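You operate a simulated robot arm through the tools that you are given. There is no shell and no other tool.

You run a simulated robot arm. Do the job below in one go: nothing can be reset, and whatever is moved stays where it is left.

## Task
Tip the grading bench's black tray into the open tin, close it and rack it in the red pocket.
Fine: tray back where it stood. Set down upright: tin.

It is judged by the outcome, as a careful person would: the job done as asked, and still so three seconds after it is handed in. It fails if anything else is knocked over, pushed out of place, dropped, spilled or broken.

## Robot
A 7-joint arm with a two-finger parallel gripper, fixed in place. Base frame: the origin is on the floor under the middle of its stand, x ahead of it, y to its left, z up; the work surface is at about z = 850. Readings come in mm, degrees, newtons and seconds.
With the tool pointing down near the work surface it reaches from about 420 to 900 mm from the base axis. Its first joint turns from -143.0 to 143.0 degrees. Payload 3 kg.
The tool frame sits at the grasp point between the pads (the TCP): z along the fingers, y along the line on which they close. The tips reach 30 mm beyond it. The gripper opens to 94 mm. The fingers are 28 mm wide and 10 mm thick; the gripper's body (50 by 96 mm) begins 55 mm behind the TCP.
Orientation is that of the tool frame in the base frame, as a unit quaternion [x, y, z, w]. With the fingers straight down and closing along the base's y, the tool's x points along the base's -x, its y along +y and its z along -z.

## Interface
- The arm moves only by the tool step_arm. Its argument "increments" is text: rows parted by semicolons, each of 7 numbers parted by spaces: the opening, from 0 (shut) to 1 (fully open), then the shift along the tool's x, y, z in mm, then the turn, a rotation vector about the tool's x, y, z in degrees. In form: grip x y z wx wy wz; .... A call has 1 to 20 rows; each row shifts and turns the commanded pose from where the row before left it, along the tool's axes as they then stand. A row lasts 0.2 s, in which the tool goes at most 50 mm and 8.6 degrees; a call with a longer step from one row to the next is refused whole, and so is a gripper value outside its range. Where a pose cannot be reached the arm comes as near as it can. A force on the tool above 40 N (or 10 N above the force at the start of the call, whichever is more), or a blocked arm, ends the call early, and 0.2 s more pass. The fingers move at their own pace (about 72 mm/s each) and stop on an object; they squeeze with about 32 N. The grip force told is the motor's: it shows also when the fingers shut on nothing. Time passes only in rows, and 0.2 s behind the last, so rows that do not move let the fingers close. It gives the time, the measured TCP pose, the force on the tool (base axes), the opening and the grip force at its end, in the units of the frame above (readings bear some noise), with the torque about the TCP (base axes, N m) and any sound that the robot's microphone picked up.
- Cameras (640 x 400 px; columns grow to the right, rows downward): "scene" is fixed at [44.7, 499.3, 1437.3]; the picture's right is [0.03, -1.00, 0.00], its down [-0.52, -0.02, -0.85] and it looks along [0.85, 0.03, -0.52] (base axes); focal length 312 px, centre (320, 200). "wrist" rides on the gripper at [76, 14, -102] in the tool frame; the picture's right is [-0.18, 0.98, 0.00], its down [-0.75, -0.14, -0.64] and it looks along [-0.63, -0.12, 0.77] (tool axes); focal length 243 px, centre (320, 200). There is no depth. A picture from a camera that has moved, and an enlarged one, comes with that camera's place and axes in the base frame and with its lens. The place of the scene camera against the robot may be out by one fixed shift of up to 25 mm in any direction.
- capture(camera): a new picture of that camera. It takes no simulated time.
- close_up(camera, box): a new picture of the part [left, top, right, bottom] of that camera's present view, enlarged. It takes no simulated time.
- sign_off(): hands the job in; it is judged then, once.

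Places have to be worked out from the pictures, the camera data and where the tool is seen. Open the gripper and draw the arm clear of the work before you hand the job in, unless the task says otherwise.

The tools are called as a command line: name --argument value ..., lists and objects as JSON in quotes. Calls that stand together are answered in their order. step_arm: Moves the arm, as the interface text tells. Its arguments: {"type":"object","properties":{"increments":{"type":"string"}},"required":["increments"]} The other tools are called the same way: capture (camera) takes a picture; close_up (camera, box) takes an enlarged picture of a part of a camera's view; sign_off () hands the job in.

At the start:

```text
t: 0.0
eef_pos: [334.7, 555.3, 1221.7]
orientation: [-0.001, 1.0, 0.0, -0.001]
wrist_force: [0.1, -0.2, -0.4]
ft_torque: [0.02, 0.03, -0.01]
width: 93.9
grasp_force: 0.1
```

scene: 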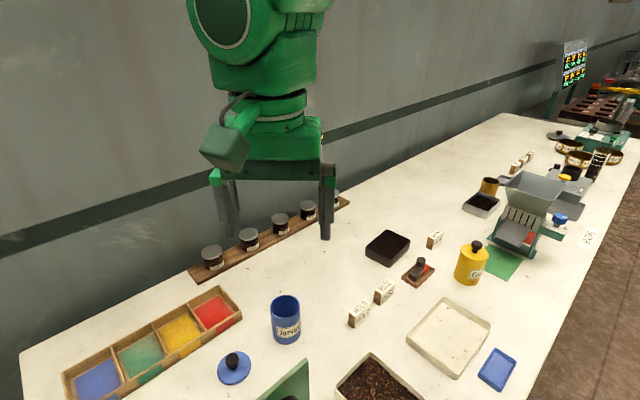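
wrist: 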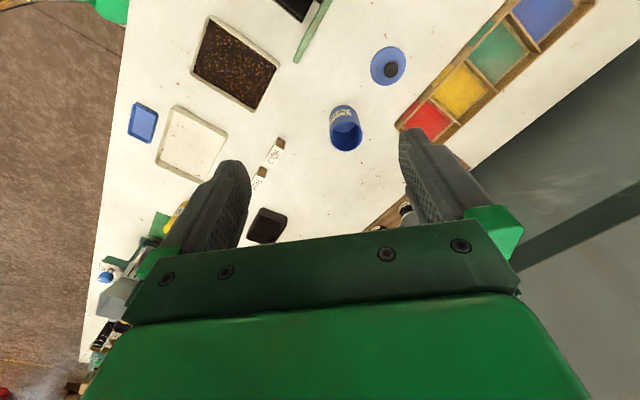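

I'll look at the scene in closer detail before moving anything.

capture --camera "scene"

close_up --camera "scene" --box '[180, 200, 440, 400]'

close_up --camera "scene" --box '[340, 150, 600, 400]'

close_up --camera "wrist" --box '[80, 0, 400, 200]'

close_up --camera "wrist" --box '[300, 0, 620, 200]'

```text
taken
```

scene: 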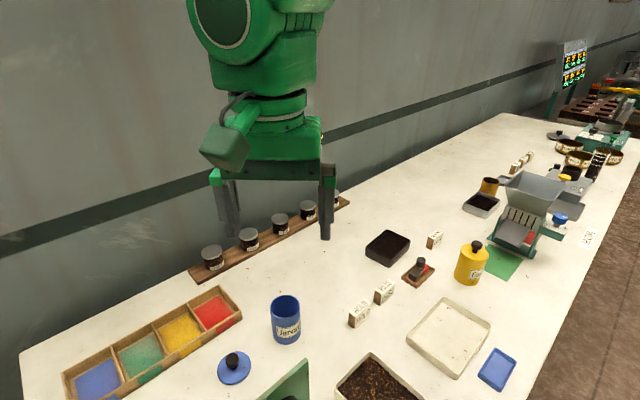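

```text
2.00 times, centred on (310, 300) of scene
camera zoom: at [44.7, 499.3, 1437.3], right [0.03, -1.0, 0.0], down [-0.52, -0.02, -0.85], along [0.85, 0.03, -0.52], focal length 625 px, centre (340, 0)
```

zoom: 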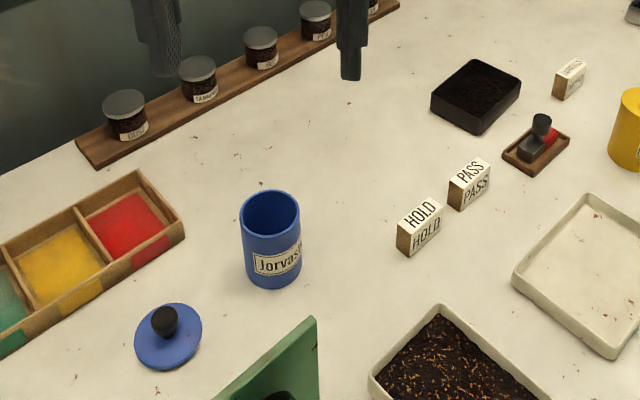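

```text
1.60 times, centred on (470, 275) of scene
camera zoom: at [44.7, 499.3, 1437.3], right [0.03, -1.0, 0.0], down [-0.52, -0.02, -0.85], along [0.85, 0.03, -0.52], focal length 500 px, centre (80, 80)
```

zoom: 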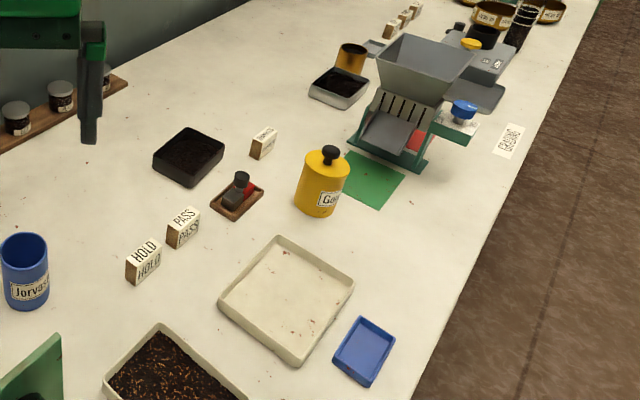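

```text
2.00 times, centred on (240, 100) of wrist
camera zoom: at [259.0, 569.7, 1324.9], right [0.18, 0.98, 0.0], down [0.75, -0.14, 0.64], along [0.63, -0.12, -0.77], focal length 485 px, centre (480, 400)
```

zoom: 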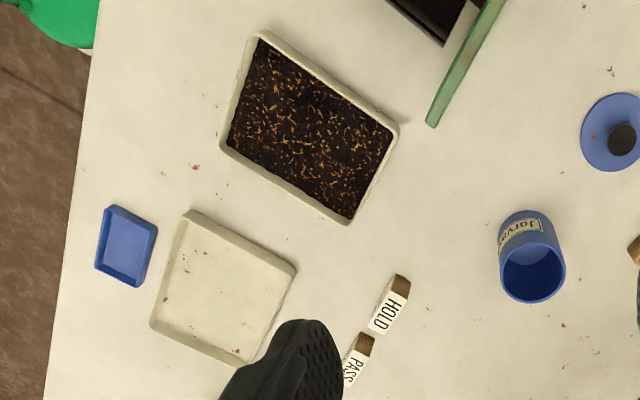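

```text
2.00 times, centred on (460, 100) of wrist
camera zoom: at [259.0, 569.7, 1324.9], right [0.18, 0.98, 0.0], down [0.75, -0.14, 0.64], along [0.63, -0.12, -0.77], focal length 485 px, centre (40, 400)
```

zoom: 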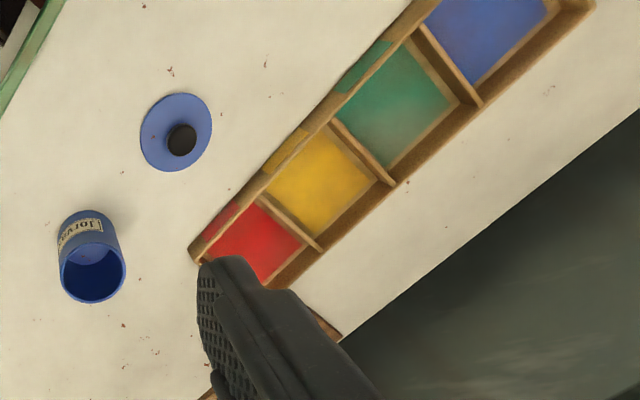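

I'll zoom tighter on the candidate trays, the labels/signs and the rack to tell which tray is meant.

close_up --camera "scene" --box '[355, 215, 455, 295]'

close_up --camera "scene" --box '[440, 160, 600, 270]'

close_up --camera "scene" --box '[500, 110, 640, 200]'

close_up --camera "scene" --box '[570, 220, 610, 250]'

close_up --camera "scene" --box '[180, 270, 340, 400]'

close_up --camera "scene" --box '[540, 30, 640, 110]'

```text
5.00 times, centred on (405, 255) of scene
camera zoom: at [44.7, 499.3, 1437.3], right [0.03, -1.0, 0.0], down [-0.52, -0.02, -0.85], along [0.85, 0.03, -0.52], focal length 1562 px, centre (-105, -75)
```

zoom: 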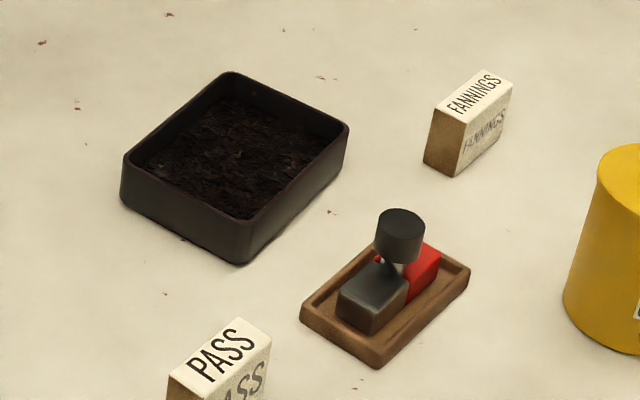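

```text
3.64 times, centred on (520, 215) of scene
camera zoom: at [44.7, 499.3, 1437.3], right [0.03, -1.0, 0.0], down [-0.52, -0.02, -0.85], along [0.85, 0.03, -0.52], focal length 1136 px, centre (-407, 146)
```

zoom: 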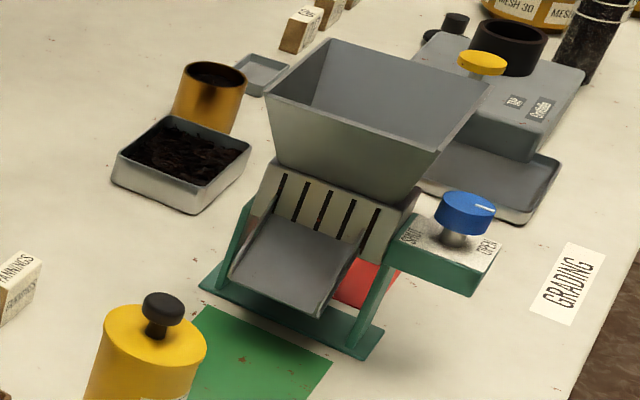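

```text
4.44 times, centred on (570, 155) of scene
camera zoom: at [44.7, 499.3, 1437.3], right [0.03, -1.0, 0.0], down [-0.52, -0.02, -0.85], along [0.85, 0.03, -0.52], focal length 1388 px, centre (-791, 400)
```

zoom: 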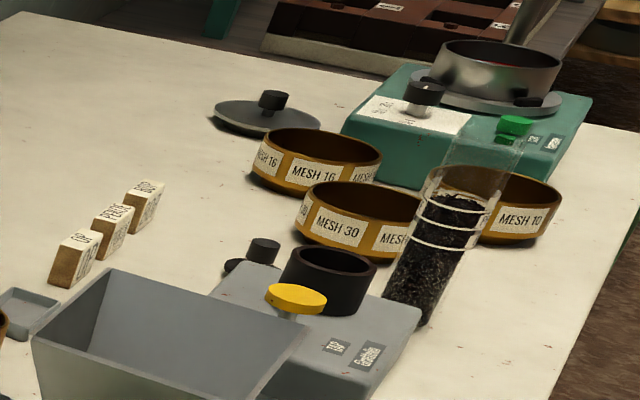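

```text
13.33 times, centred on (590, 235) of scene
camera zoom: at [44.7, 499.3, 1437.3], right [0.03, -1.0, 0.0], down [-0.52, -0.02, -0.85], along [0.85, 0.03, -0.52], focal length 4164 px, centre (-3280, -267)
```

zoom: 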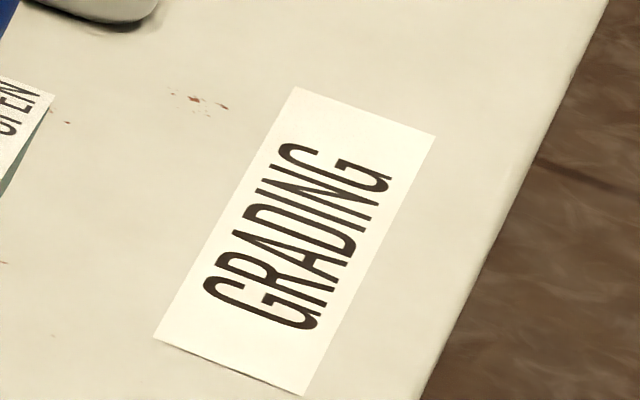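

```text
3.08 times, centred on (260, 335) of scene
camera zoom: at [44.7, 499.3, 1437.3], right [0.03, -1.0, 0.0], down [-0.52, -0.02, -0.85], along [0.85, 0.03, -0.52], focal length 961 px, centre (505, -215)
```

zoom: 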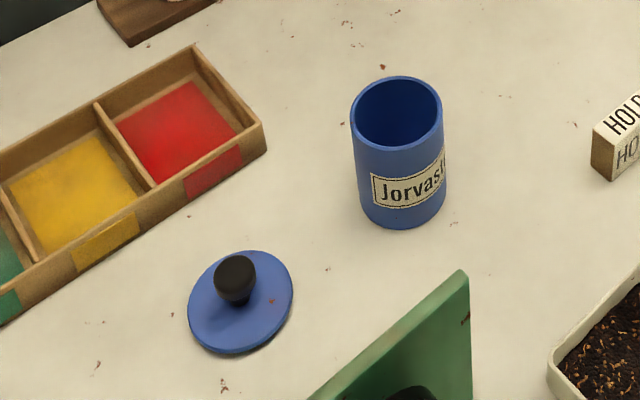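

```text
5.00 times, centred on (590, 70) of scene
camera zoom: at [44.7, 499.3, 1437.3], right [0.03, -1.0, 0.0], down [-0.52, -0.02, -0.85], along [0.85, 0.03, -0.52], focal length 1562 px, centre (-1030, 850)
```

zoom: 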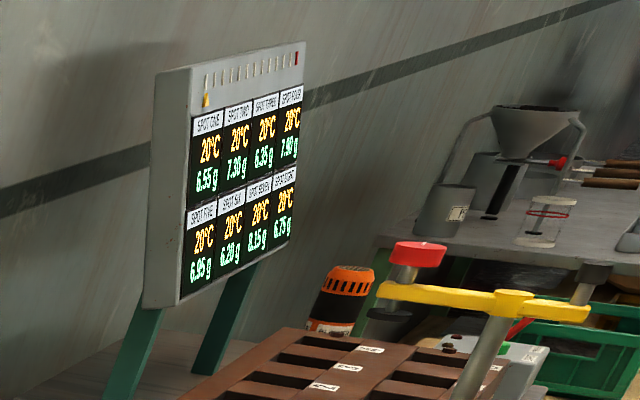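

The bench is signed "GRADING", and the only black tray on it is the one near pixel (388,247), roughly (728, 330). The open tin is the blue one with a blue lid beside it. I move the wrist camera high over to the tray to measure it, turning the tool to line up with it.

step_arm --increments "1 -35 -25 0 0 0 0; 1 -35 -25 0 0 0 0; 1 -35 -25 0 0 0 0; 1 -35 -25 0 0 0 0; 1 -35 -25 0 0 0 0; 1 -35 -25 0 0 0 0; 1 -35 -25 20 0 0 0; 1 -35 -25 20 0 0 0; 1 -35 -25 20 0 0 0; 1 0 0 20 0 0 8; 1 0 0 20 0 0 8; 1 0 0 0 0 0 8; 1 0 0 0 0 0 8; 1 0 0 0 0 0 8; 1 0 0 0 0 0 0"

```text
t: 3.2
eef_pos: [651.0, 332.3, 1122.5]
orientation: [0.342, 0.94, 0.0, 0.0]
wrist_force: [-0.3, 0.3, 0.1]
ft_torque: [-0.01, 0.06, 0.0]
width: 94.1
grasp_force: 0.1
```

Pose reached as commanded. Now I take pictures from both cameras here.

capture --camera "wrist"

capture --camera "scene"

close_up --camera "scene" --box '[40, 260, 360, 400]'

```text
taken
camera wrist: at [601.3, 391.4, 1224.8], right [0.77, 0.63, 0.0], down [0.49, -0.59, 0.64], along [0.41, -0.5, -0.77], focal length 243 px, centre (320, 200)
```

wrist: 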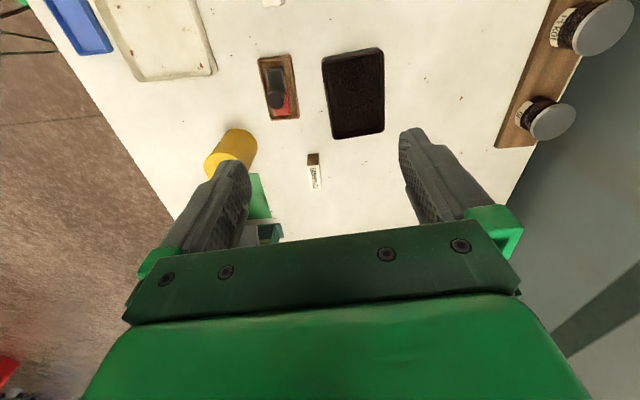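

```text
taken
```

scene: 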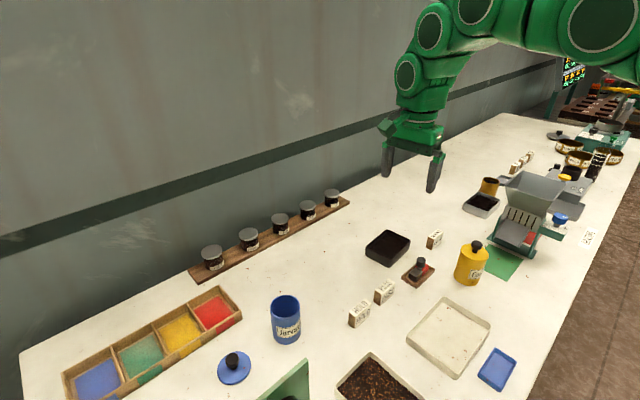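

```text
2.00 times, centred on (200, 330) of scene
camera zoom: at [44.7, 499.3, 1437.3], right [0.03, -1.0, 0.0], down [-0.52, -0.02, -0.85], along [0.85, 0.03, -0.52], focal length 625 px, centre (560, -60)
```

zoom: 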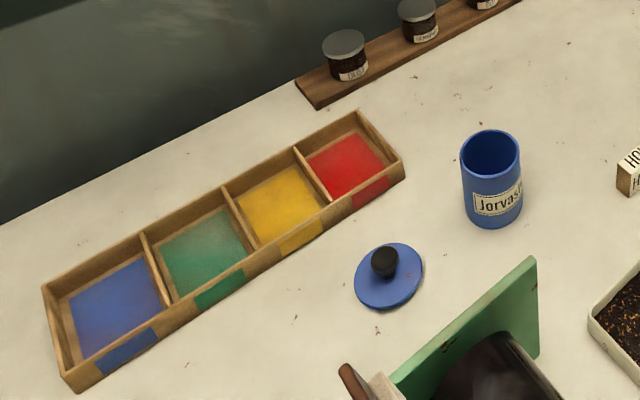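

The black tray is clearly visible from the wrist. I enlarge it to measure its corners.

close_up --camera "wrist" --box '[240, 30, 420, 150]'

close_up --camera "wrist" --box '[310, 40, 400, 145]'

```text
3.33 times, centred on (330, 90) of wrist
camera zoom: at [601.3, 391.4, 1224.8], right [0.77, 0.63, 0.0], down [0.49, -0.59, 0.64], along [0.41, -0.5, -0.77], focal length 809 px, centre (287, 567)
```

zoom: 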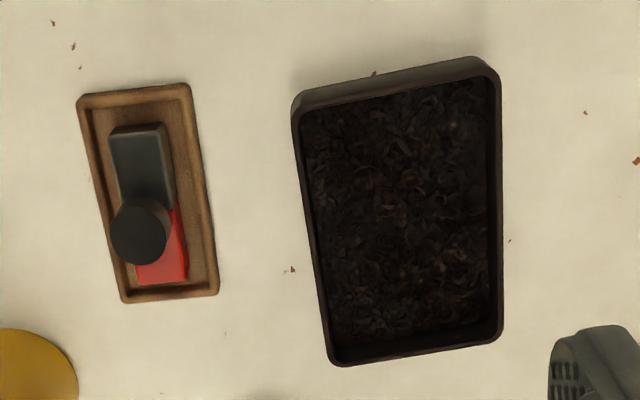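

```text
3.81 times, centred on (355, 92) of wrist
camera zoom: at [601.3, 391.4, 1224.8], right [0.77, 0.63, 0.0], down [0.49, -0.59, 0.64], along [0.41, -0.5, -0.77], focal length 924 px, centre (187, 610)
```

zoom: 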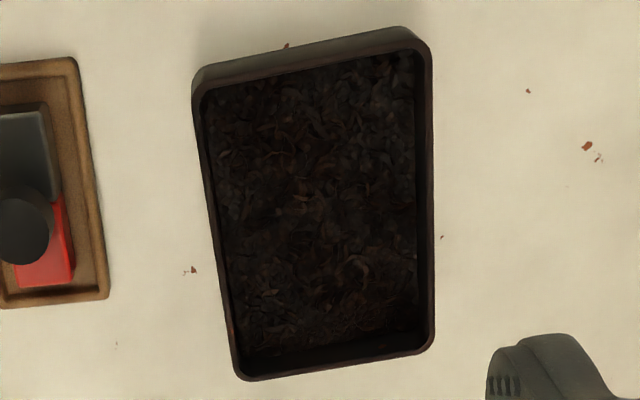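

From the wrist camera the tray is about 77 × 105 × 27 mm, centred near (711, 338), with its short side along 50°, which is how the tool is already turned. Before touching anything I'll survey the tin, lid, rack and green object from above.

step_arm --increments "1 45.2 10.5 0 0 0 0; 1 45.2 10.5 0 0 0 0; 1 45.2 10.5 0 0 0 0; 1 45.2 10.5 0 0 0 0; 1 45.2 10.5 0 0 0 0; 1 45.2 10.5 0 0 0 0; 1 45.2 10.5 0 0 0 0; 1 45.2 10.5 0 0 0 0; 1 45.2 10.5 0 0 0 0; 1 0 0 0 0 0 0"

capture --camera "wrist"

close_up --camera "wrist" --box '[200, 0, 440, 150]'

capture --camera "scene"

```text
t: 5.4
eef_pos: [397.7, 666.8, 1121.3]
orientation: [0.341, 0.94, -0.002, 0.0]
wrist_force: [-0.2, -0.4, 0.3]
ft_torque: [0.01, 0.03, 0.04]
width: 94.0
grasp_force: 0.0
```

```text
taken
camera wrist: at [349.7, 724.8, 1223.9], right [0.77, 0.64, 0.0], down [0.49, -0.59, 0.64], along [0.41, -0.5, -0.77], focal length 243 px, centre (320, 200)
```

wrist: 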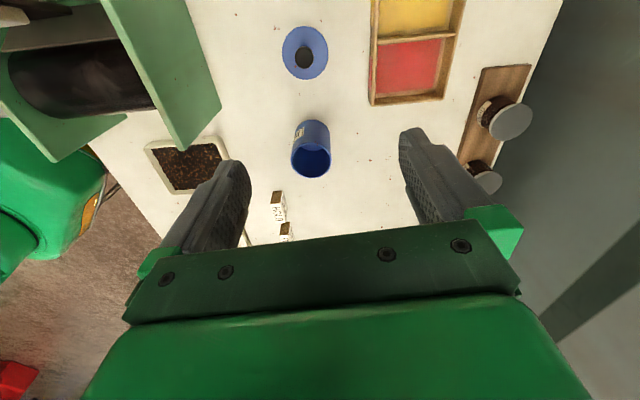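

```text
2.67 times, centred on (320, 75) of wrist
camera zoom: at [349.7, 724.8, 1223.9], right [0.77, 0.64, 0.0], down [0.49, -0.59, 0.64], along [0.41, -0.5, -0.77], focal length 647 px, centre (320, 533)
```

zoom: 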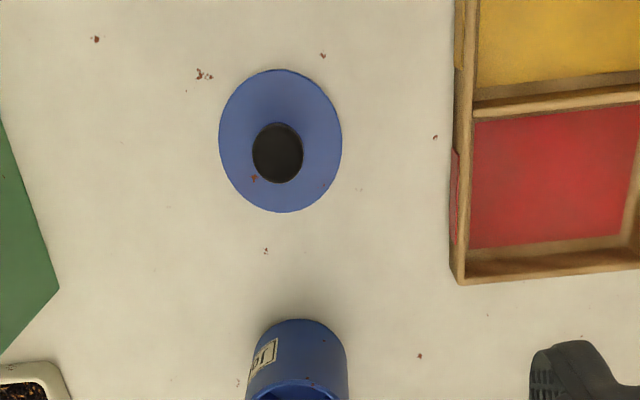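

```text
taken
```

scene: 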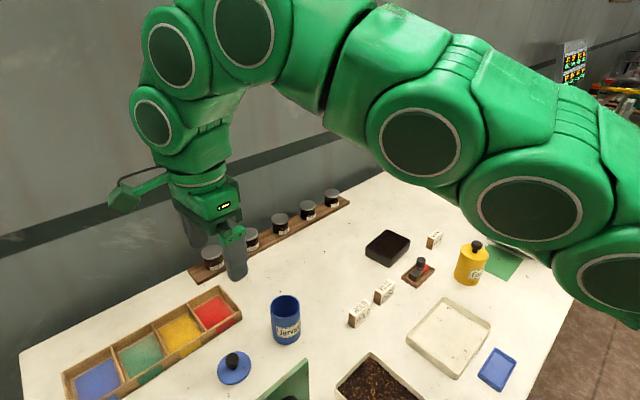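

I'll enlarge the lid/tin, the red pocket, and the green machine at the left to judge clearances.

close_up --camera "wrist" --box '[0, 0, 240, 200]'

close_up --camera "wrist" --box '[340, 0, 500, 120]'

close_up --camera "wrist" --box '[265, 10, 365, 190]'

close_up --camera "scene" --box '[200, 340, 320, 400]'

```text
2.00 times, centred on (120, 100) of wrist
camera zoom: at [349.7, 724.8, 1223.9], right [0.77, 0.64, 0.0], down [0.49, -0.59, 0.64], along [0.41, -0.5, -0.77], focal length 485 px, centre (720, 400)
```

zoom: 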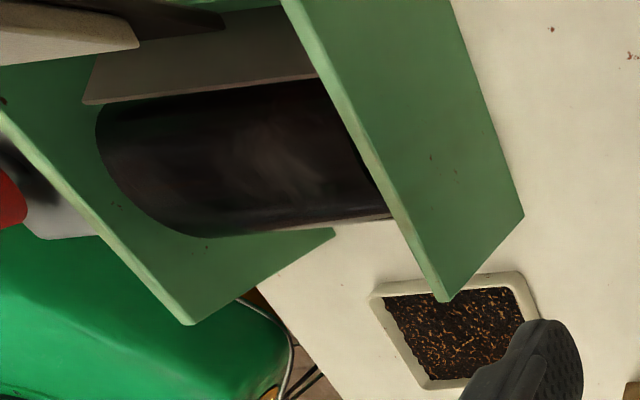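

```text
3.33 times, centred on (420, 60) of wrist
camera zoom: at [349.7, 724.8, 1223.9], right [0.77, 0.64, 0.0], down [0.49, -0.59, 0.64], along [0.41, -0.5, -0.77], focal length 809 px, centre (-13, 667)
```

zoom: 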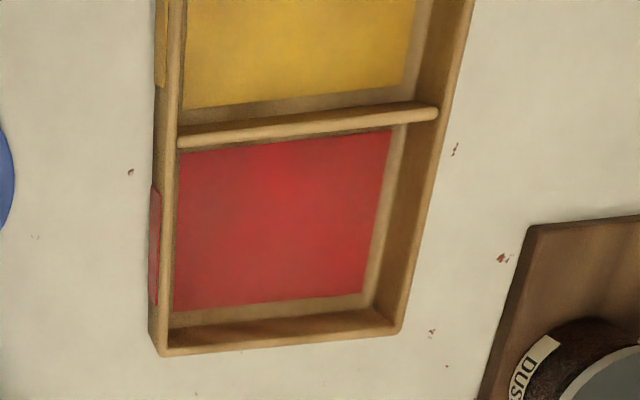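

```text
2.22 times, centred on (315, 100) of wrist
camera zoom: at [349.7, 724.8, 1223.9], right [0.77, 0.64, 0.0], down [0.49, -0.59, 0.64], along [0.41, -0.5, -0.77], focal length 539 px, centre (331, 422)
```

zoom: 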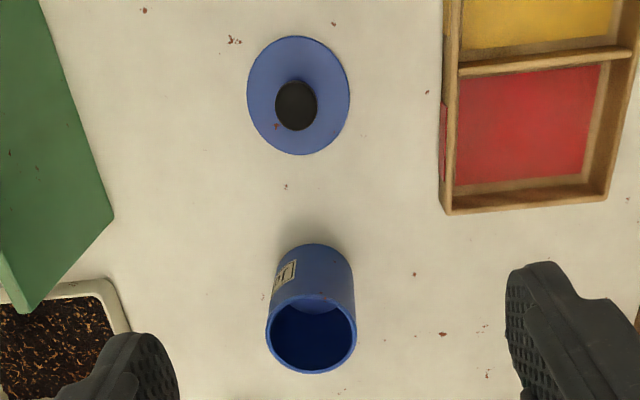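

```text
5.33 times, centred on (260, 370) of scene
camera zoom: at [44.7, 499.3, 1437.3], right [0.03, -1.0, 0.0], down [-0.52, -0.02, -0.85], along [0.85, 0.03, -0.52], focal length 1666 px, centre (640, -707)
```

zoom: 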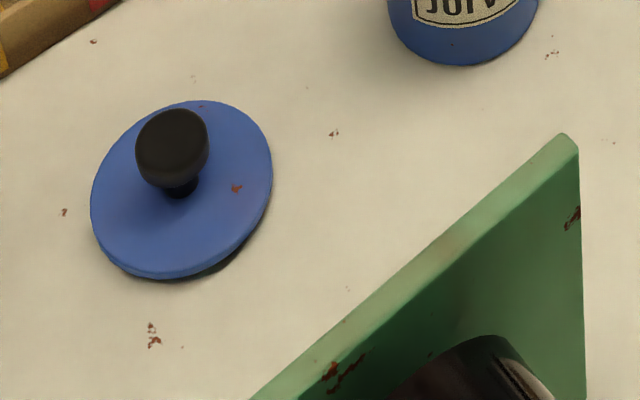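

Measurements so far: tin about 57 mm wide, centred near (451, 582), rim about z 930. Lid near (371, 668), red pocket centre near (488, 742), and a tall green machine with a corner at about (317, 529). I return above the tray and descend to about z 1000 to check alignment.

step_arm --increments "1 -45.1 -5.1 0 0 0 0; 1 -45.1 -5.1 0 0 0 0; 1 -45.1 -5.1 0 0 0 0; 1 -45.1 -5.1 10 0 0 0; 1 -45.1 -5.1 10 0 0 0; 1 -45.1 -5.1 10 0 0 0; 1 -45.1 -5.1 10 0 0 0; 1 -45.1 -5.1 10 0 0 0; 1 -45.1 -5.1 15 0 0 0; 1 -45.1 -5.1 15 0 0 0; 1 0 0 20 0 0 0; 1 0 0 20 0 0 0; 1 0 0 0 0 0 0"

capture --camera "wrist"

close_up --camera "wrist" --box '[200, 60, 440, 240]'

close_up --camera "scene" --box '[340, 170, 460, 290]'

```text
t: 8.2
eef_pos: [713.4, 335.5, 1001.6]
orientation: [0.341, 0.94, 0.0, 0.0]
wrist_force: [-1.0, -0.6, -0.2]
ft_torque: [-0.02, -0.01, 0.01]
width: 93.9
grasp_force: 0.0
```

```text
taken
camera wrist: at [663.2, 395.8, 1104.6], right [0.77, 0.64, 0.0], down [0.49, -0.59, 0.64], along [0.41, -0.5, -0.77], focal length 243 px, centre (320, 200)
```

wrist: 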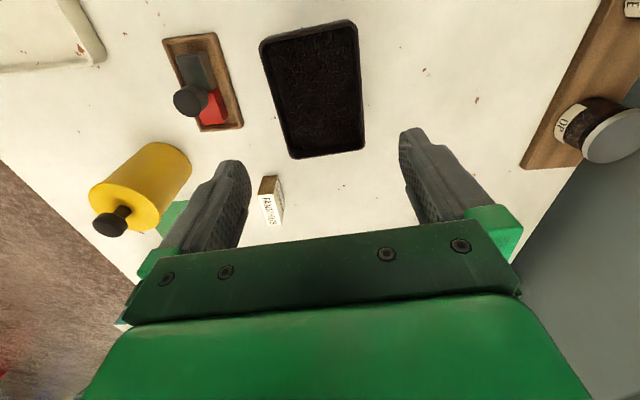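

```text
2.22 times, centred on (320, 150) of wrist
camera zoom: at [663.2, 395.8, 1104.6], right [0.77, 0.64, 0.0], down [0.49, -0.59, 0.64], along [0.41, -0.5, -0.77], focal length 539 px, centre (320, 311)
```

zoom: 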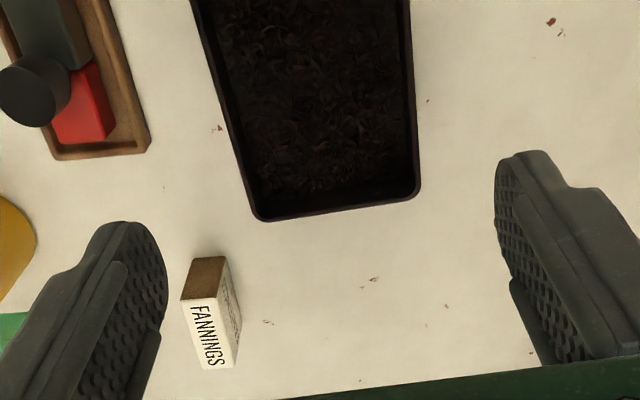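

```text
3.33 times, centred on (400, 230) of scene
camera zoom: at [44.7, 499.3, 1437.3], right [0.03, -1.0, 0.0], down [-0.52, -0.02, -0.85], along [0.85, 0.03, -0.52], focal length 1041 px, centre (53, 100)
```

zoom: 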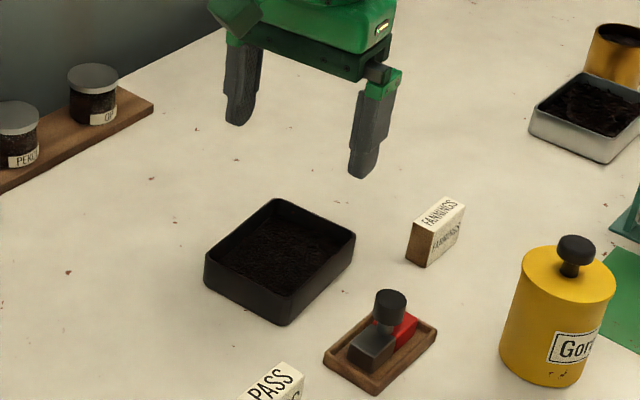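

I enlarge the tray fully in this closer view to pin its centre down.

close_up --camera "wrist" --box '[240, 10, 400, 170]'

```text
2.50 times, centred on (320, 90) of wrist
camera zoom: at [663.2, 395.8, 1104.6], right [0.77, 0.64, 0.0], down [0.49, -0.59, 0.64], along [0.41, -0.5, -0.77], focal length 606 px, centre (320, 475)
```

zoom: 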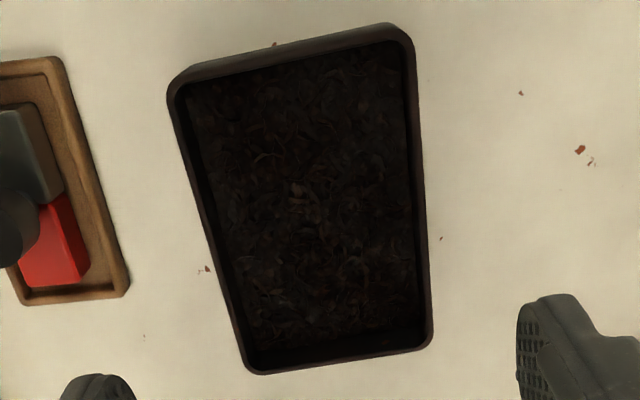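

The tray centre refines to about (710.8, 337), with the short side at about 49.3°. I make the small correction and lower straight down to TCP z ≈ 884 with the gripper open.

step_arm --increments "1 3 -0.5 0 0 0 0.7; 1 0 0 25 0 0 0; 1 0 0 25 0 0 0; 1 0 0 25 0 0 0; 1 0 0 18 0 0 0; 1 0 0 10 0 0 0; 1 0 0 8 0 0 0; 1 0 0 0 0 0 0"

capture --camera "wrist"

close_up --camera "scene" --box '[340, 190, 440, 280]'

```text
t: 10.0
eef_pos: [709.8, 338.0, 891.5]
orientation: [0.346, 0.938, 0.001, 0.001]
wrist_force: [-0.4, -1.1, -0.7]
ft_torque: [-0.02, -0.02, 0.02]
width: 93.8
grasp_force: 0.1
```

```text
taken
camera wrist: at [661.1, 398.1, 993.5], right [0.78, 0.63, 0.0], down [0.48, -0.6, 0.64], along [0.4, -0.5, -0.77], focal length 243 px, centre (320, 200)
```

wrist: 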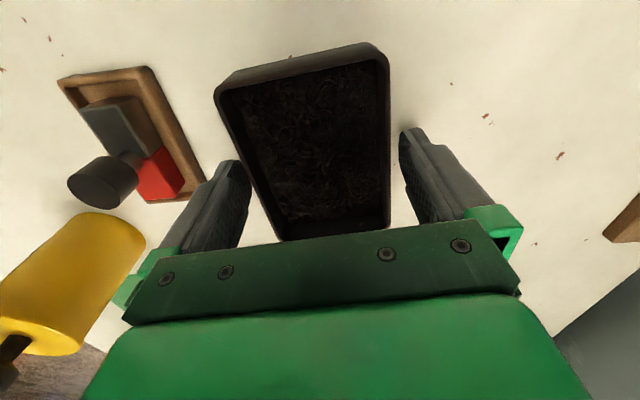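

```text
4.44 times, centred on (390, 235) of scene
camera zoom: at [44.7, 499.3, 1437.3], right [0.03, -1.0, 0.0], down [-0.52, -0.02, -0.85], along [0.85, 0.03, -0.52], focal length 1388 px, centre (9, 44)
```

zoom: 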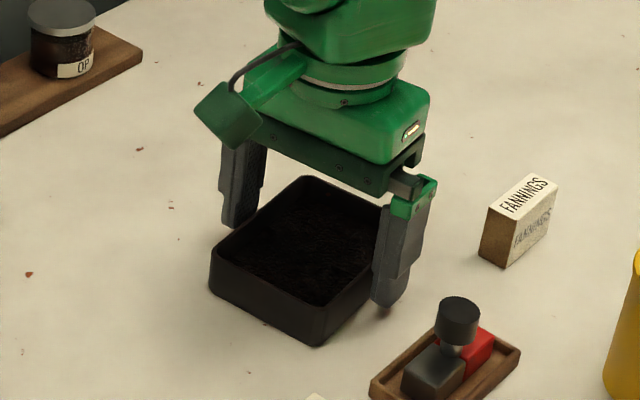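

Both fingers straddle the tray with clear gaps. I lower 8 mm more (tips just above the bench) and then close slowly.

step_arm --increments "1 0 0 4 0 0 0; 1 0 0 4 0 0 0; 1 0 0 0 0 0 0; 0.92 0 0 0 0 0 0; 0.88 0 0 0 0 0 0; 0.84 0 0 0 0 0 0; 0.8 0 0 0 0 0 0; 0.76 0 0 0 0 0 0; 0.7 0 0 0 0 0 0; 0.6 0 0 0 0 0 0"

capture --camera "wrist"

close_up --camera "scene" --box '[340, 190, 440, 280]'

```text
t: 12.2
eef_pos: [710.9, 338.2, 885.1]
orientation: [0.347, 0.938, 0.001, 0.001]
wrist_force: [5.0, 0.6, 38.8]
ft_torque: [-0.09, 0.02, 0.01]
width: 79.5
grasp_force: 32.2
```

```text
taken
camera wrist: at [661.1, 398.1, 986.7], right [0.78, 0.63, 0.0], down [0.48, -0.6, 0.64], along [0.4, -0.5, -0.77], focal length 243 px, centre (320, 200)
```

wrist: 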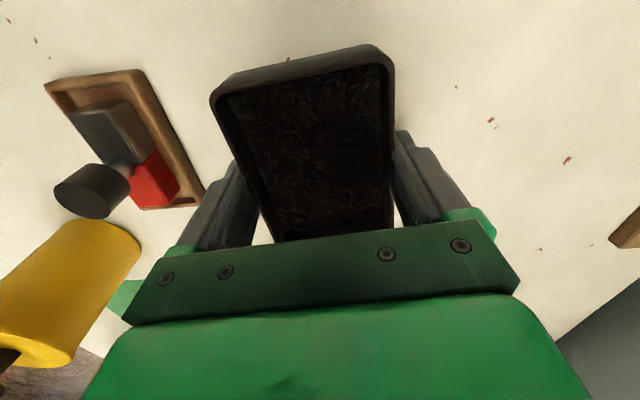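

```text
4.44 times, centred on (390, 235) of scene
camera zoom: at [44.7, 499.3, 1437.3], right [0.03, -1.0, 0.0], down [-0.52, -0.02, -0.85], along [0.85, 0.03, -0.52], focal length 1388 px, centre (9, 44)
```

zoom: 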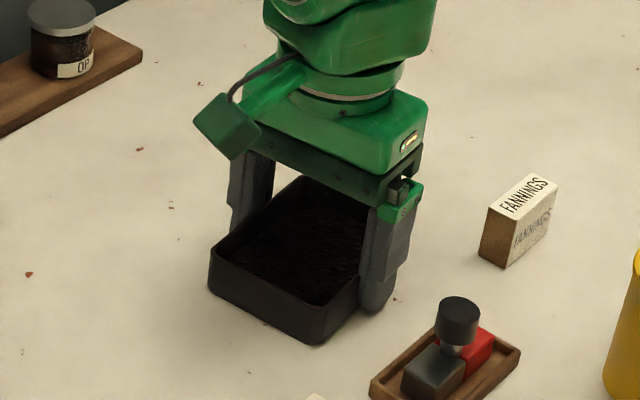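

The grip is on the tray at 79.5 mm. The 39 N upward force suggests the fingertips are lightly pressing the bench, so I raise 3 mm and recheck the force.

step_arm --increments "0.6 0 0 -1.5 0 0 0; 0.6 0 0 -1.5 0 0 0; 0.6 0 0 0 0 0 0"

close_up --camera "scene" --box '[340, 190, 440, 280]'

```text
t: 13.0
eef_pos: [707.3, 338.7, 884.9]
orientation: [0.347, 0.938, -0.001, -0.002]
wrist_force: [0.7, 1.1, 1.7]
ft_torque: [0.01, -0.16, 0.09]
width: 79.5
grasp_force: 32.0
```

```text
4.44 times, centred on (390, 235) of scene
camera zoom: at [44.7, 499.3, 1437.3], right [0.03, -1.0, 0.0], down [-0.52, -0.02, -0.85], along [0.85, 0.03, -0.52], focal length 1388 px, centre (9, 44)
```

zoom: 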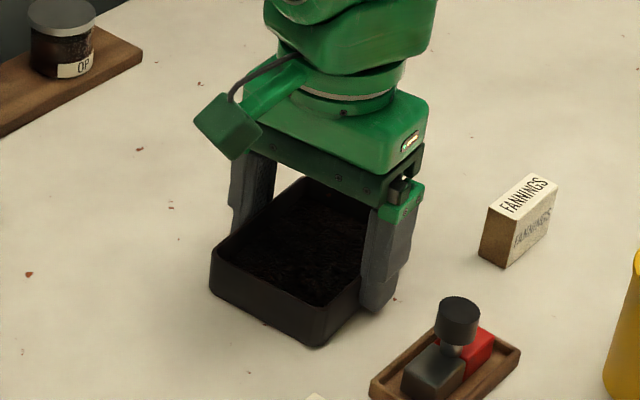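

The press is relieved (force ≈ 1.7 N) and the grip holds. I lift slowly 40 mm and check the tray hangs level and firm.

step_arm --increments "0.6 0 0 -3 0 0 0; 0.6 0 0 -5 0 0 0; 0.6 0 0 -8 0 0 0; 0.6 0 0 -12 0 0 0; 0.6 0 0 -12 0 0 0; 0.6 0 0 0 0 0 0"

close_up --camera "scene" --box '[340, 170, 440, 270]'

capture --camera "wrist"

```text
t: 14.4
eef_pos: [712.0, 337.2, 927.0]
orientation: [0.347, 0.938, 0.0, 0.001]
wrist_force: [0.0, 0.1, -0.8]
ft_torque: [-0.01, 0.0, 0.01]
width: 79.5
grasp_force: 31.9
```

```text
4.00 times, centred on (390, 220) of scene
camera zoom: at [44.7, 499.3, 1437.3], right [0.03, -1.0, 0.0], down [-0.52, -0.02, -0.85], along [0.85, 0.03, -0.52], focal length 1249 px, centre (40, 120)
```

zoom: 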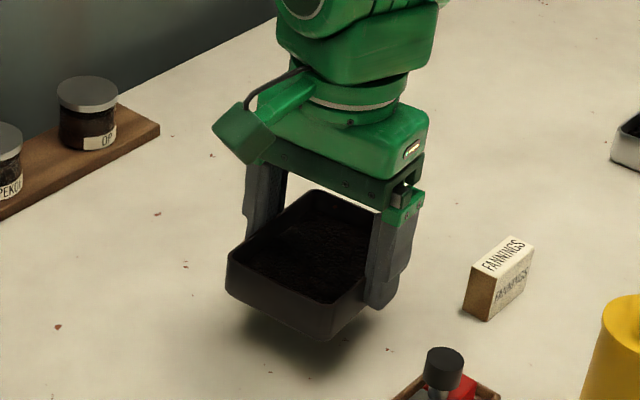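

```text
taken
camera wrist: at [661.2, 397.5, 1028.6], right [0.78, 0.63, 0.0], down [0.48, -0.6, 0.64], along [0.4, -0.5, -0.77], focal length 243 px, centre (320, 200)
```

wrist: 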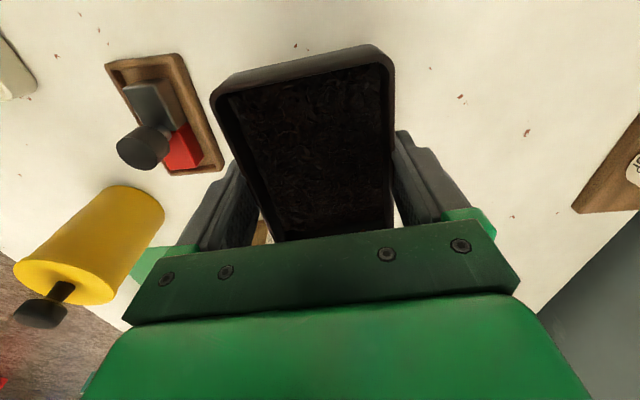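

The tray is lifted level with the tea in it (about 0.8 N). I raise it to about z 1040 and carry it gently toward the tin at constant orientation.

step_arm --increments "0.6 0 0 -8 0 0 0; 0.6 0 0 -15 0 0 0; 0.6 0 0 -22 0 0 0; 0.6 0 0 -25 0 0 0; 0.6 0 0 -22 0 0 0; 0.6 0 0 -14 0 0 0; 0.6 0 0 -7 0 0 0; 0.6 0 0 0 0 0 0"

step_arm --increments "0.6 10 1.02 0 0 0 0; 0.6 20 2.04 0 0 0 0; 0.6 32 3.26 0 0 0 0; 0.6 32 3.26 0 0 0 0; 0.6 32 3.26 0 0 0 0; 0.6 32 3.26 0 0 0 0; 0.6 32 3.26 0 0 0 0; 0.6 32 3.26 0 0 0 0; 0.6 32 3.26 0 0 0 0; 0.6 32 3.26 0 0 0 0; 0.6 32 3.26 0 0 0 0; 0.6 32 3.26 0 0 0 0; 0.6 32 3.26 0 0 0 0; 0.6 32 3.26 0 0 0 0; 0.6 8.4 0.86 0 0 0 0; 0.6 0 0 0 0 0 0; 0.6 0 0 0 0 0 0"

capture --camera "scene"

capture --camera "wrist"

```text
t: 16.2
eef_pos: [710.3, 338.9, 1038.7]
orientation: [0.347, 0.938, -0.001, 0.0]
wrist_force: [0.4, -0.5, -1.7]
ft_torque: [-0.01, 0.0, 0.0]
width: 79.8
grasp_force: 32.1
```

```text
t: 19.8
eef_pos: [417.4, 646.1, 1040.1]
orientation: [0.347, 0.938, -0.001, -0.001]
wrist_force: [-0.4, 0.4, -0.4]
ft_torque: [0.0, -0.04, 0.01]
width: 79.3
grasp_force: 31.8
```

```text
taken
```

scene: 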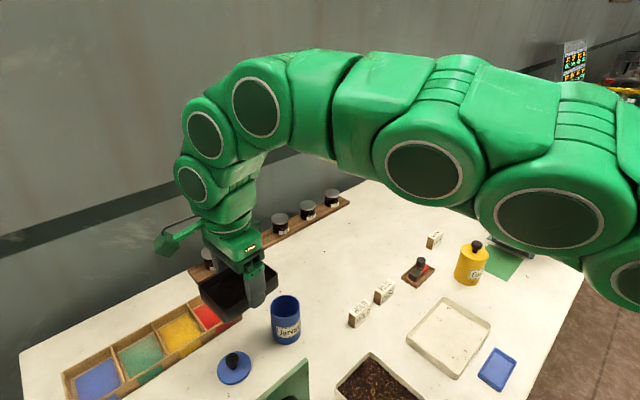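

```text
taken
camera wrist: at [368.7, 706.5, 1141.5], right [0.78, 0.63, 0.0], down [0.48, -0.6, 0.64], along [0.4, -0.5, -0.77], focal length 243 px, centre (320, 200)
```

wrist: 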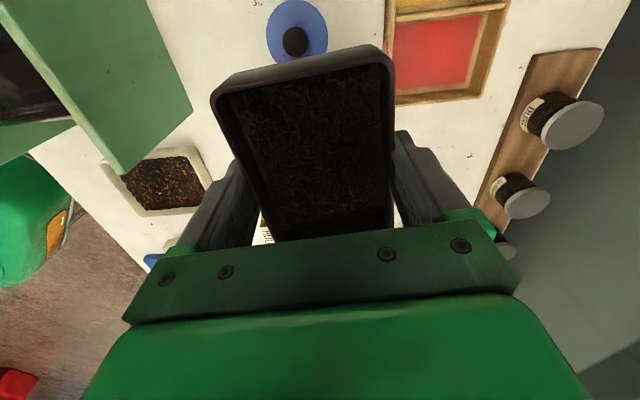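

The tray is at the staging point just past the tin. I turn the tool −15.6° about vertical, tilt 16° with the pouring corner held in place, and look before lowering toward the tin.

step_arm --increments "0.6 0 0 0 0 0 -3.9; 0.6 0 0 0 0 0 -3.9; 0.6 0 0 0 0 0 -3.9; 0.6 0 0 0 0 0 -3.9; 0.6 0 0 0 0 0 0; 0.6 -0.56 -0.56 -4.59 -2.83 2.83 0; 0.6 -0.56 -0.56 -4.59 -2.83 2.83 0; 0.6 -0.56 -0.56 -4.59 -2.83 2.83 0; 0.6 -0.56 -0.56 -4.59 -2.83 2.83 0; 0.6 0 0 0 0 0 0"

capture --camera "scene"

close_up --camera "scene" --box '[180, 200, 360, 370]'

capture --camera "wrist"

```text
t: 22.0
eef_pos: [419.7, 641.6, 1057.7]
orientation: [0.215, 0.966, 0.118, -0.076]
wrist_force: [0.7, -0.1, 0.0]
ft_torque: [0.0, 0.0, -0.01]
width: 79.2
grasp_force: 32.0
```

```text
taken
```

scene: 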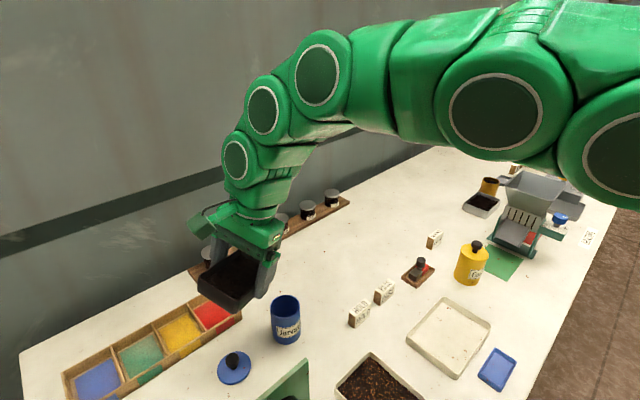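

```text
2.35 times, centred on (270, 285) of scene
camera zoom: at [44.7, 499.3, 1437.3], right [0.03, -1.0, 0.0], down [-0.52, -0.02, -0.85], along [0.85, 0.03, -0.52], focal length 735 px, centre (438, 0)
```

zoom: 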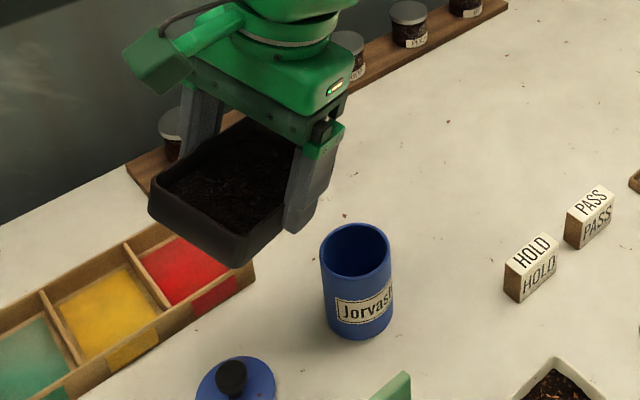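

```text
taken
camera wrist: at [366.6, 656.8, 1173.5], right [0.59, 0.79, 0.16], down [0.68, -0.59, 0.44], along [0.44, -0.16, -0.88], focal length 243 px, centre (320, 200)
```

wrist: 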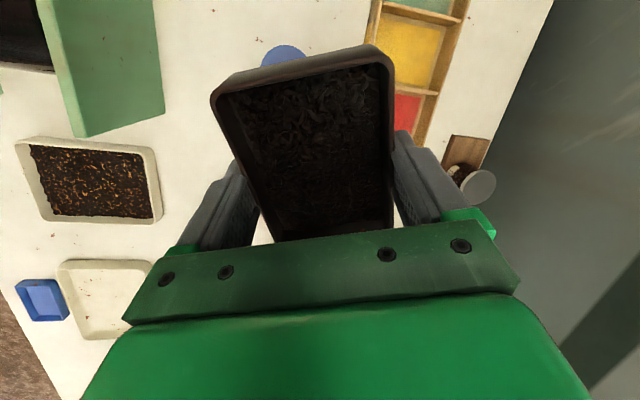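

The tea is still lying still at 16°. I zoom in around the finger to see where the pouring corner sits relative to the tin mouth.

close_up --camera "scene" --box '[230, 220, 320, 290]'

close_up --camera "wrist" --box '[190, 20, 430, 250]'

```text
5.71 times, centred on (275, 255) of scene
camera zoom: at [44.7, 499.3, 1437.3], right [0.03, -1.0, 0.0], down [-0.52, -0.02, -0.85], along [0.85, 0.03, -0.52], focal length 1785 px, centre (577, -114)
```

zoom: 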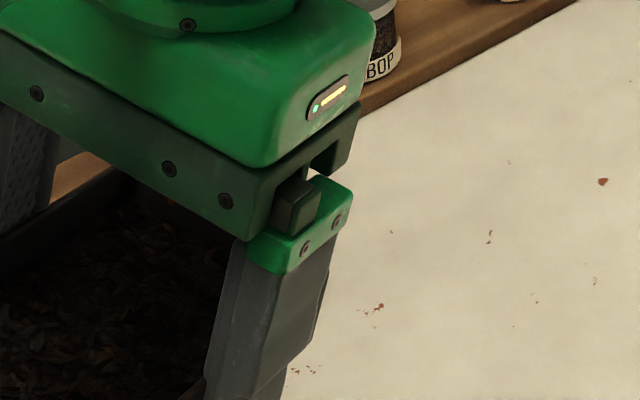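

```text
1.74 times, centred on (310, 135) of wrist
camera zoom: at [366.6, 656.8, 1173.5], right [0.59, 0.79, 0.16], down [0.68, -0.59, 0.44], along [0.44, -0.16, -0.88], focal length 422 px, centre (337, 313)
```

zoom: 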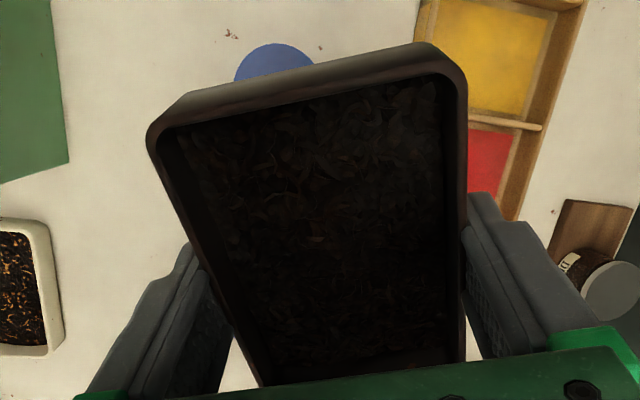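

The pouring corner is just behind the finger, about 9 mm past the tin's centre and 100 mm above the rim. I lower about 62 mm and shift 4 mm toward the robot so the corner sits just above the tin mouth, then look.

step_arm --increments "0.6 -2.96 -2.96 11.7 0 0 0; 0.6 -2.96 -2.96 11.7 0 0 0; 0.6 -2.96 -2.96 11.7 0 0 0; 0.6 -2.96 -2.96 11.7 0 0 0; 0.6 -2.96 -2.96 11.7 0 0 0; 0.6 0 0 0 0 0 0"

close_up --camera "scene" --box '[210, 230, 340, 350]'

capture --camera "wrist"

```text
t: 23.4
eef_pos: [420.2, 637.1, 994.8]
orientation: [0.214, 0.967, 0.117, -0.076]
wrist_force: [0.7, -0.3, -0.9]
ft_torque: [-0.01, 0.0, 0.02]
width: 79.0
grasp_force: 32.1
```

```text
3.33 times, centred on (275, 290) of scene
camera zoom: at [44.7, 499.3, 1437.3], right [0.03, -1.0, 0.0], down [-0.52, -0.02, -0.85], along [0.85, 0.03, -0.52], focal length 1041 px, centre (470, -100)
```

zoom: 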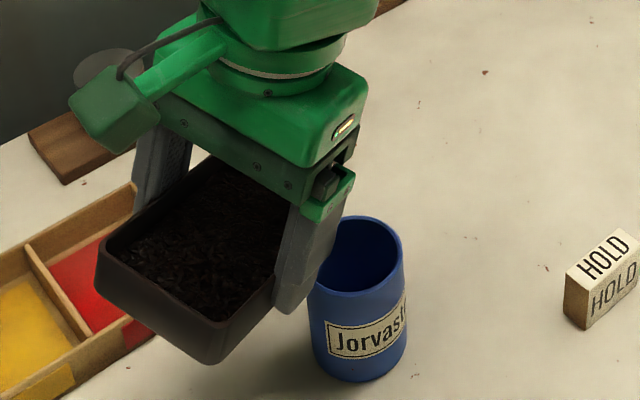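

```text
taken
camera wrist: at [367.7, 652.9, 1111.0], right [0.59, 0.79, 0.15], down [0.68, -0.59, 0.44], along [0.44, -0.16, -0.88], focal length 243 px, centre (320, 200)
```

wrist: 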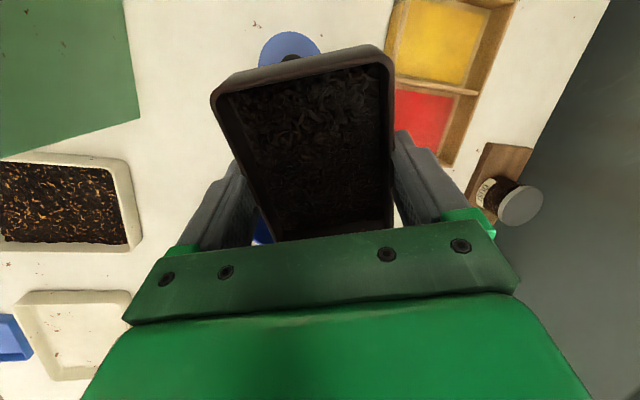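

Corner is about 40 mm above the tin mouth and over its centre, tin untouched. I continue the tilt to 32° with the corner held in place.

step_arm --increments "0.6 -0.55 -0.55 -4.3 -2.83 2.83 0; 0.6 -0.55 -0.55 -4.3 -2.83 2.83 0; 0.6 -0.55 -0.55 -4.3 -2.83 2.83 0; 0.6 -0.55 -0.55 -4.3 -2.83 2.83 0; 0.6 0 0 0 0 0 0"

close_up --camera "scene" --box '[210, 230, 340, 350]'

capture --camera "wrist"

```text
t: 24.6
eef_pos: [423.6, 627.9, 1009.9]
orientation: [0.208, 0.938, 0.233, -0.148]
wrist_force: [0.0, 0.2, -1.1]
ft_torque: [-0.02, 0.02, 0.0]
width: 79.1
grasp_force: 32.3
```

```text
3.33 times, centred on (275, 290) of scene
camera zoom: at [44.7, 499.3, 1437.3], right [0.03, -1.0, 0.0], down [-0.52, -0.02, -0.85], along [0.85, 0.03, -0.52], focal length 1041 px, centre (470, -100)
```

zoom: 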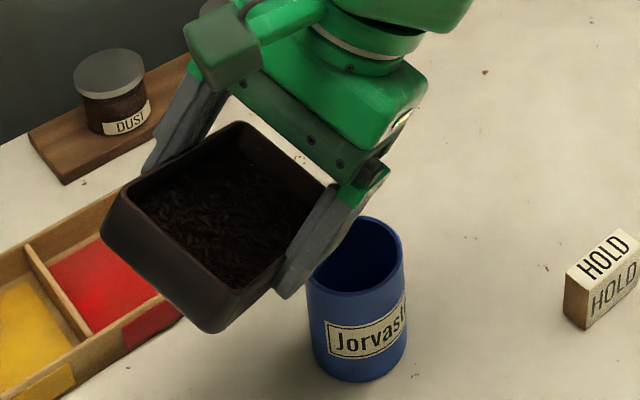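

```text
taken
camera wrist: at [383.0, 612.6, 1130.7], right [0.61, 0.73, 0.3], down [0.71, -0.68, 0.21], along [0.35, 0.08, -0.93], focal length 243 px, centre (320, 200)
```

wrist: 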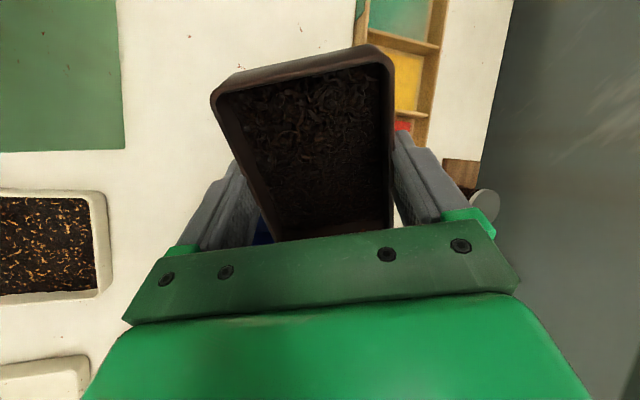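

The tea still hasn't begun to move at 32°. I tilt on to 48°, easing the corner down about 12 mm closer to the mouth.

step_arm --increments "0.6 -1.67 -1.67 -1.76 -2.83 2.83 0; 0.6 -1.8 -1.8 -1.87 -2.83 2.83 0; 0.6 -1.91 -1.91 -2 -2.83 2.83 0; 0.6 -2.02 -2.02 -2.14 -2.83 2.83 0; 0.6 0 0 0 0 0 0"

close_up --camera "scene" --box '[210, 230, 340, 350]'

capture --camera "wrist"

```text
t: 25.8
eef_pos: [428.2, 617.1, 1010.1]
orientation: [0.198, 0.892, 0.343, -0.219]
wrist_force: [0.4, 0.7, -1.2]
ft_torque: [-0.01, -0.01, -0.04]
width: 79.0
grasp_force: 32.5
```

```text
3.33 times, centred on (275, 290) of scene
camera zoom: at [44.7, 499.3, 1437.3], right [0.03, -1.0, 0.0], down [-0.52, -0.02, -0.85], along [0.85, 0.03, -0.52], focal length 1041 px, centre (470, -100)
```

zoom: 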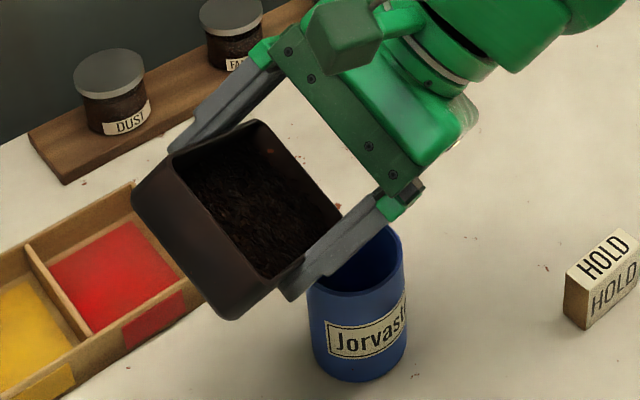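

```text
taken
camera wrist: at [398.3, 569.0, 1125.4], right [0.65, 0.64, 0.42], down [0.71, -0.7, -0.04], along [0.27, 0.33, -0.91], focal length 243 px, centre (320, 200)
```

wrist: 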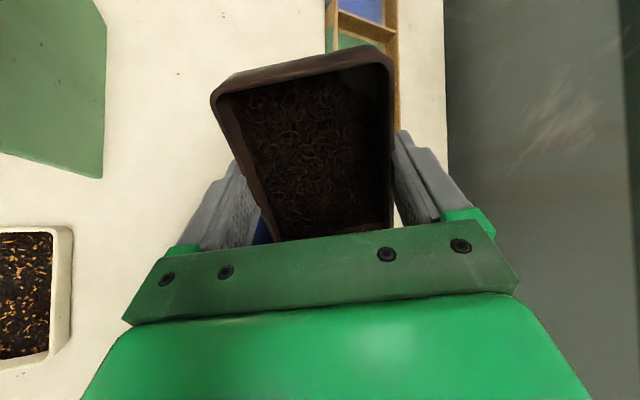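

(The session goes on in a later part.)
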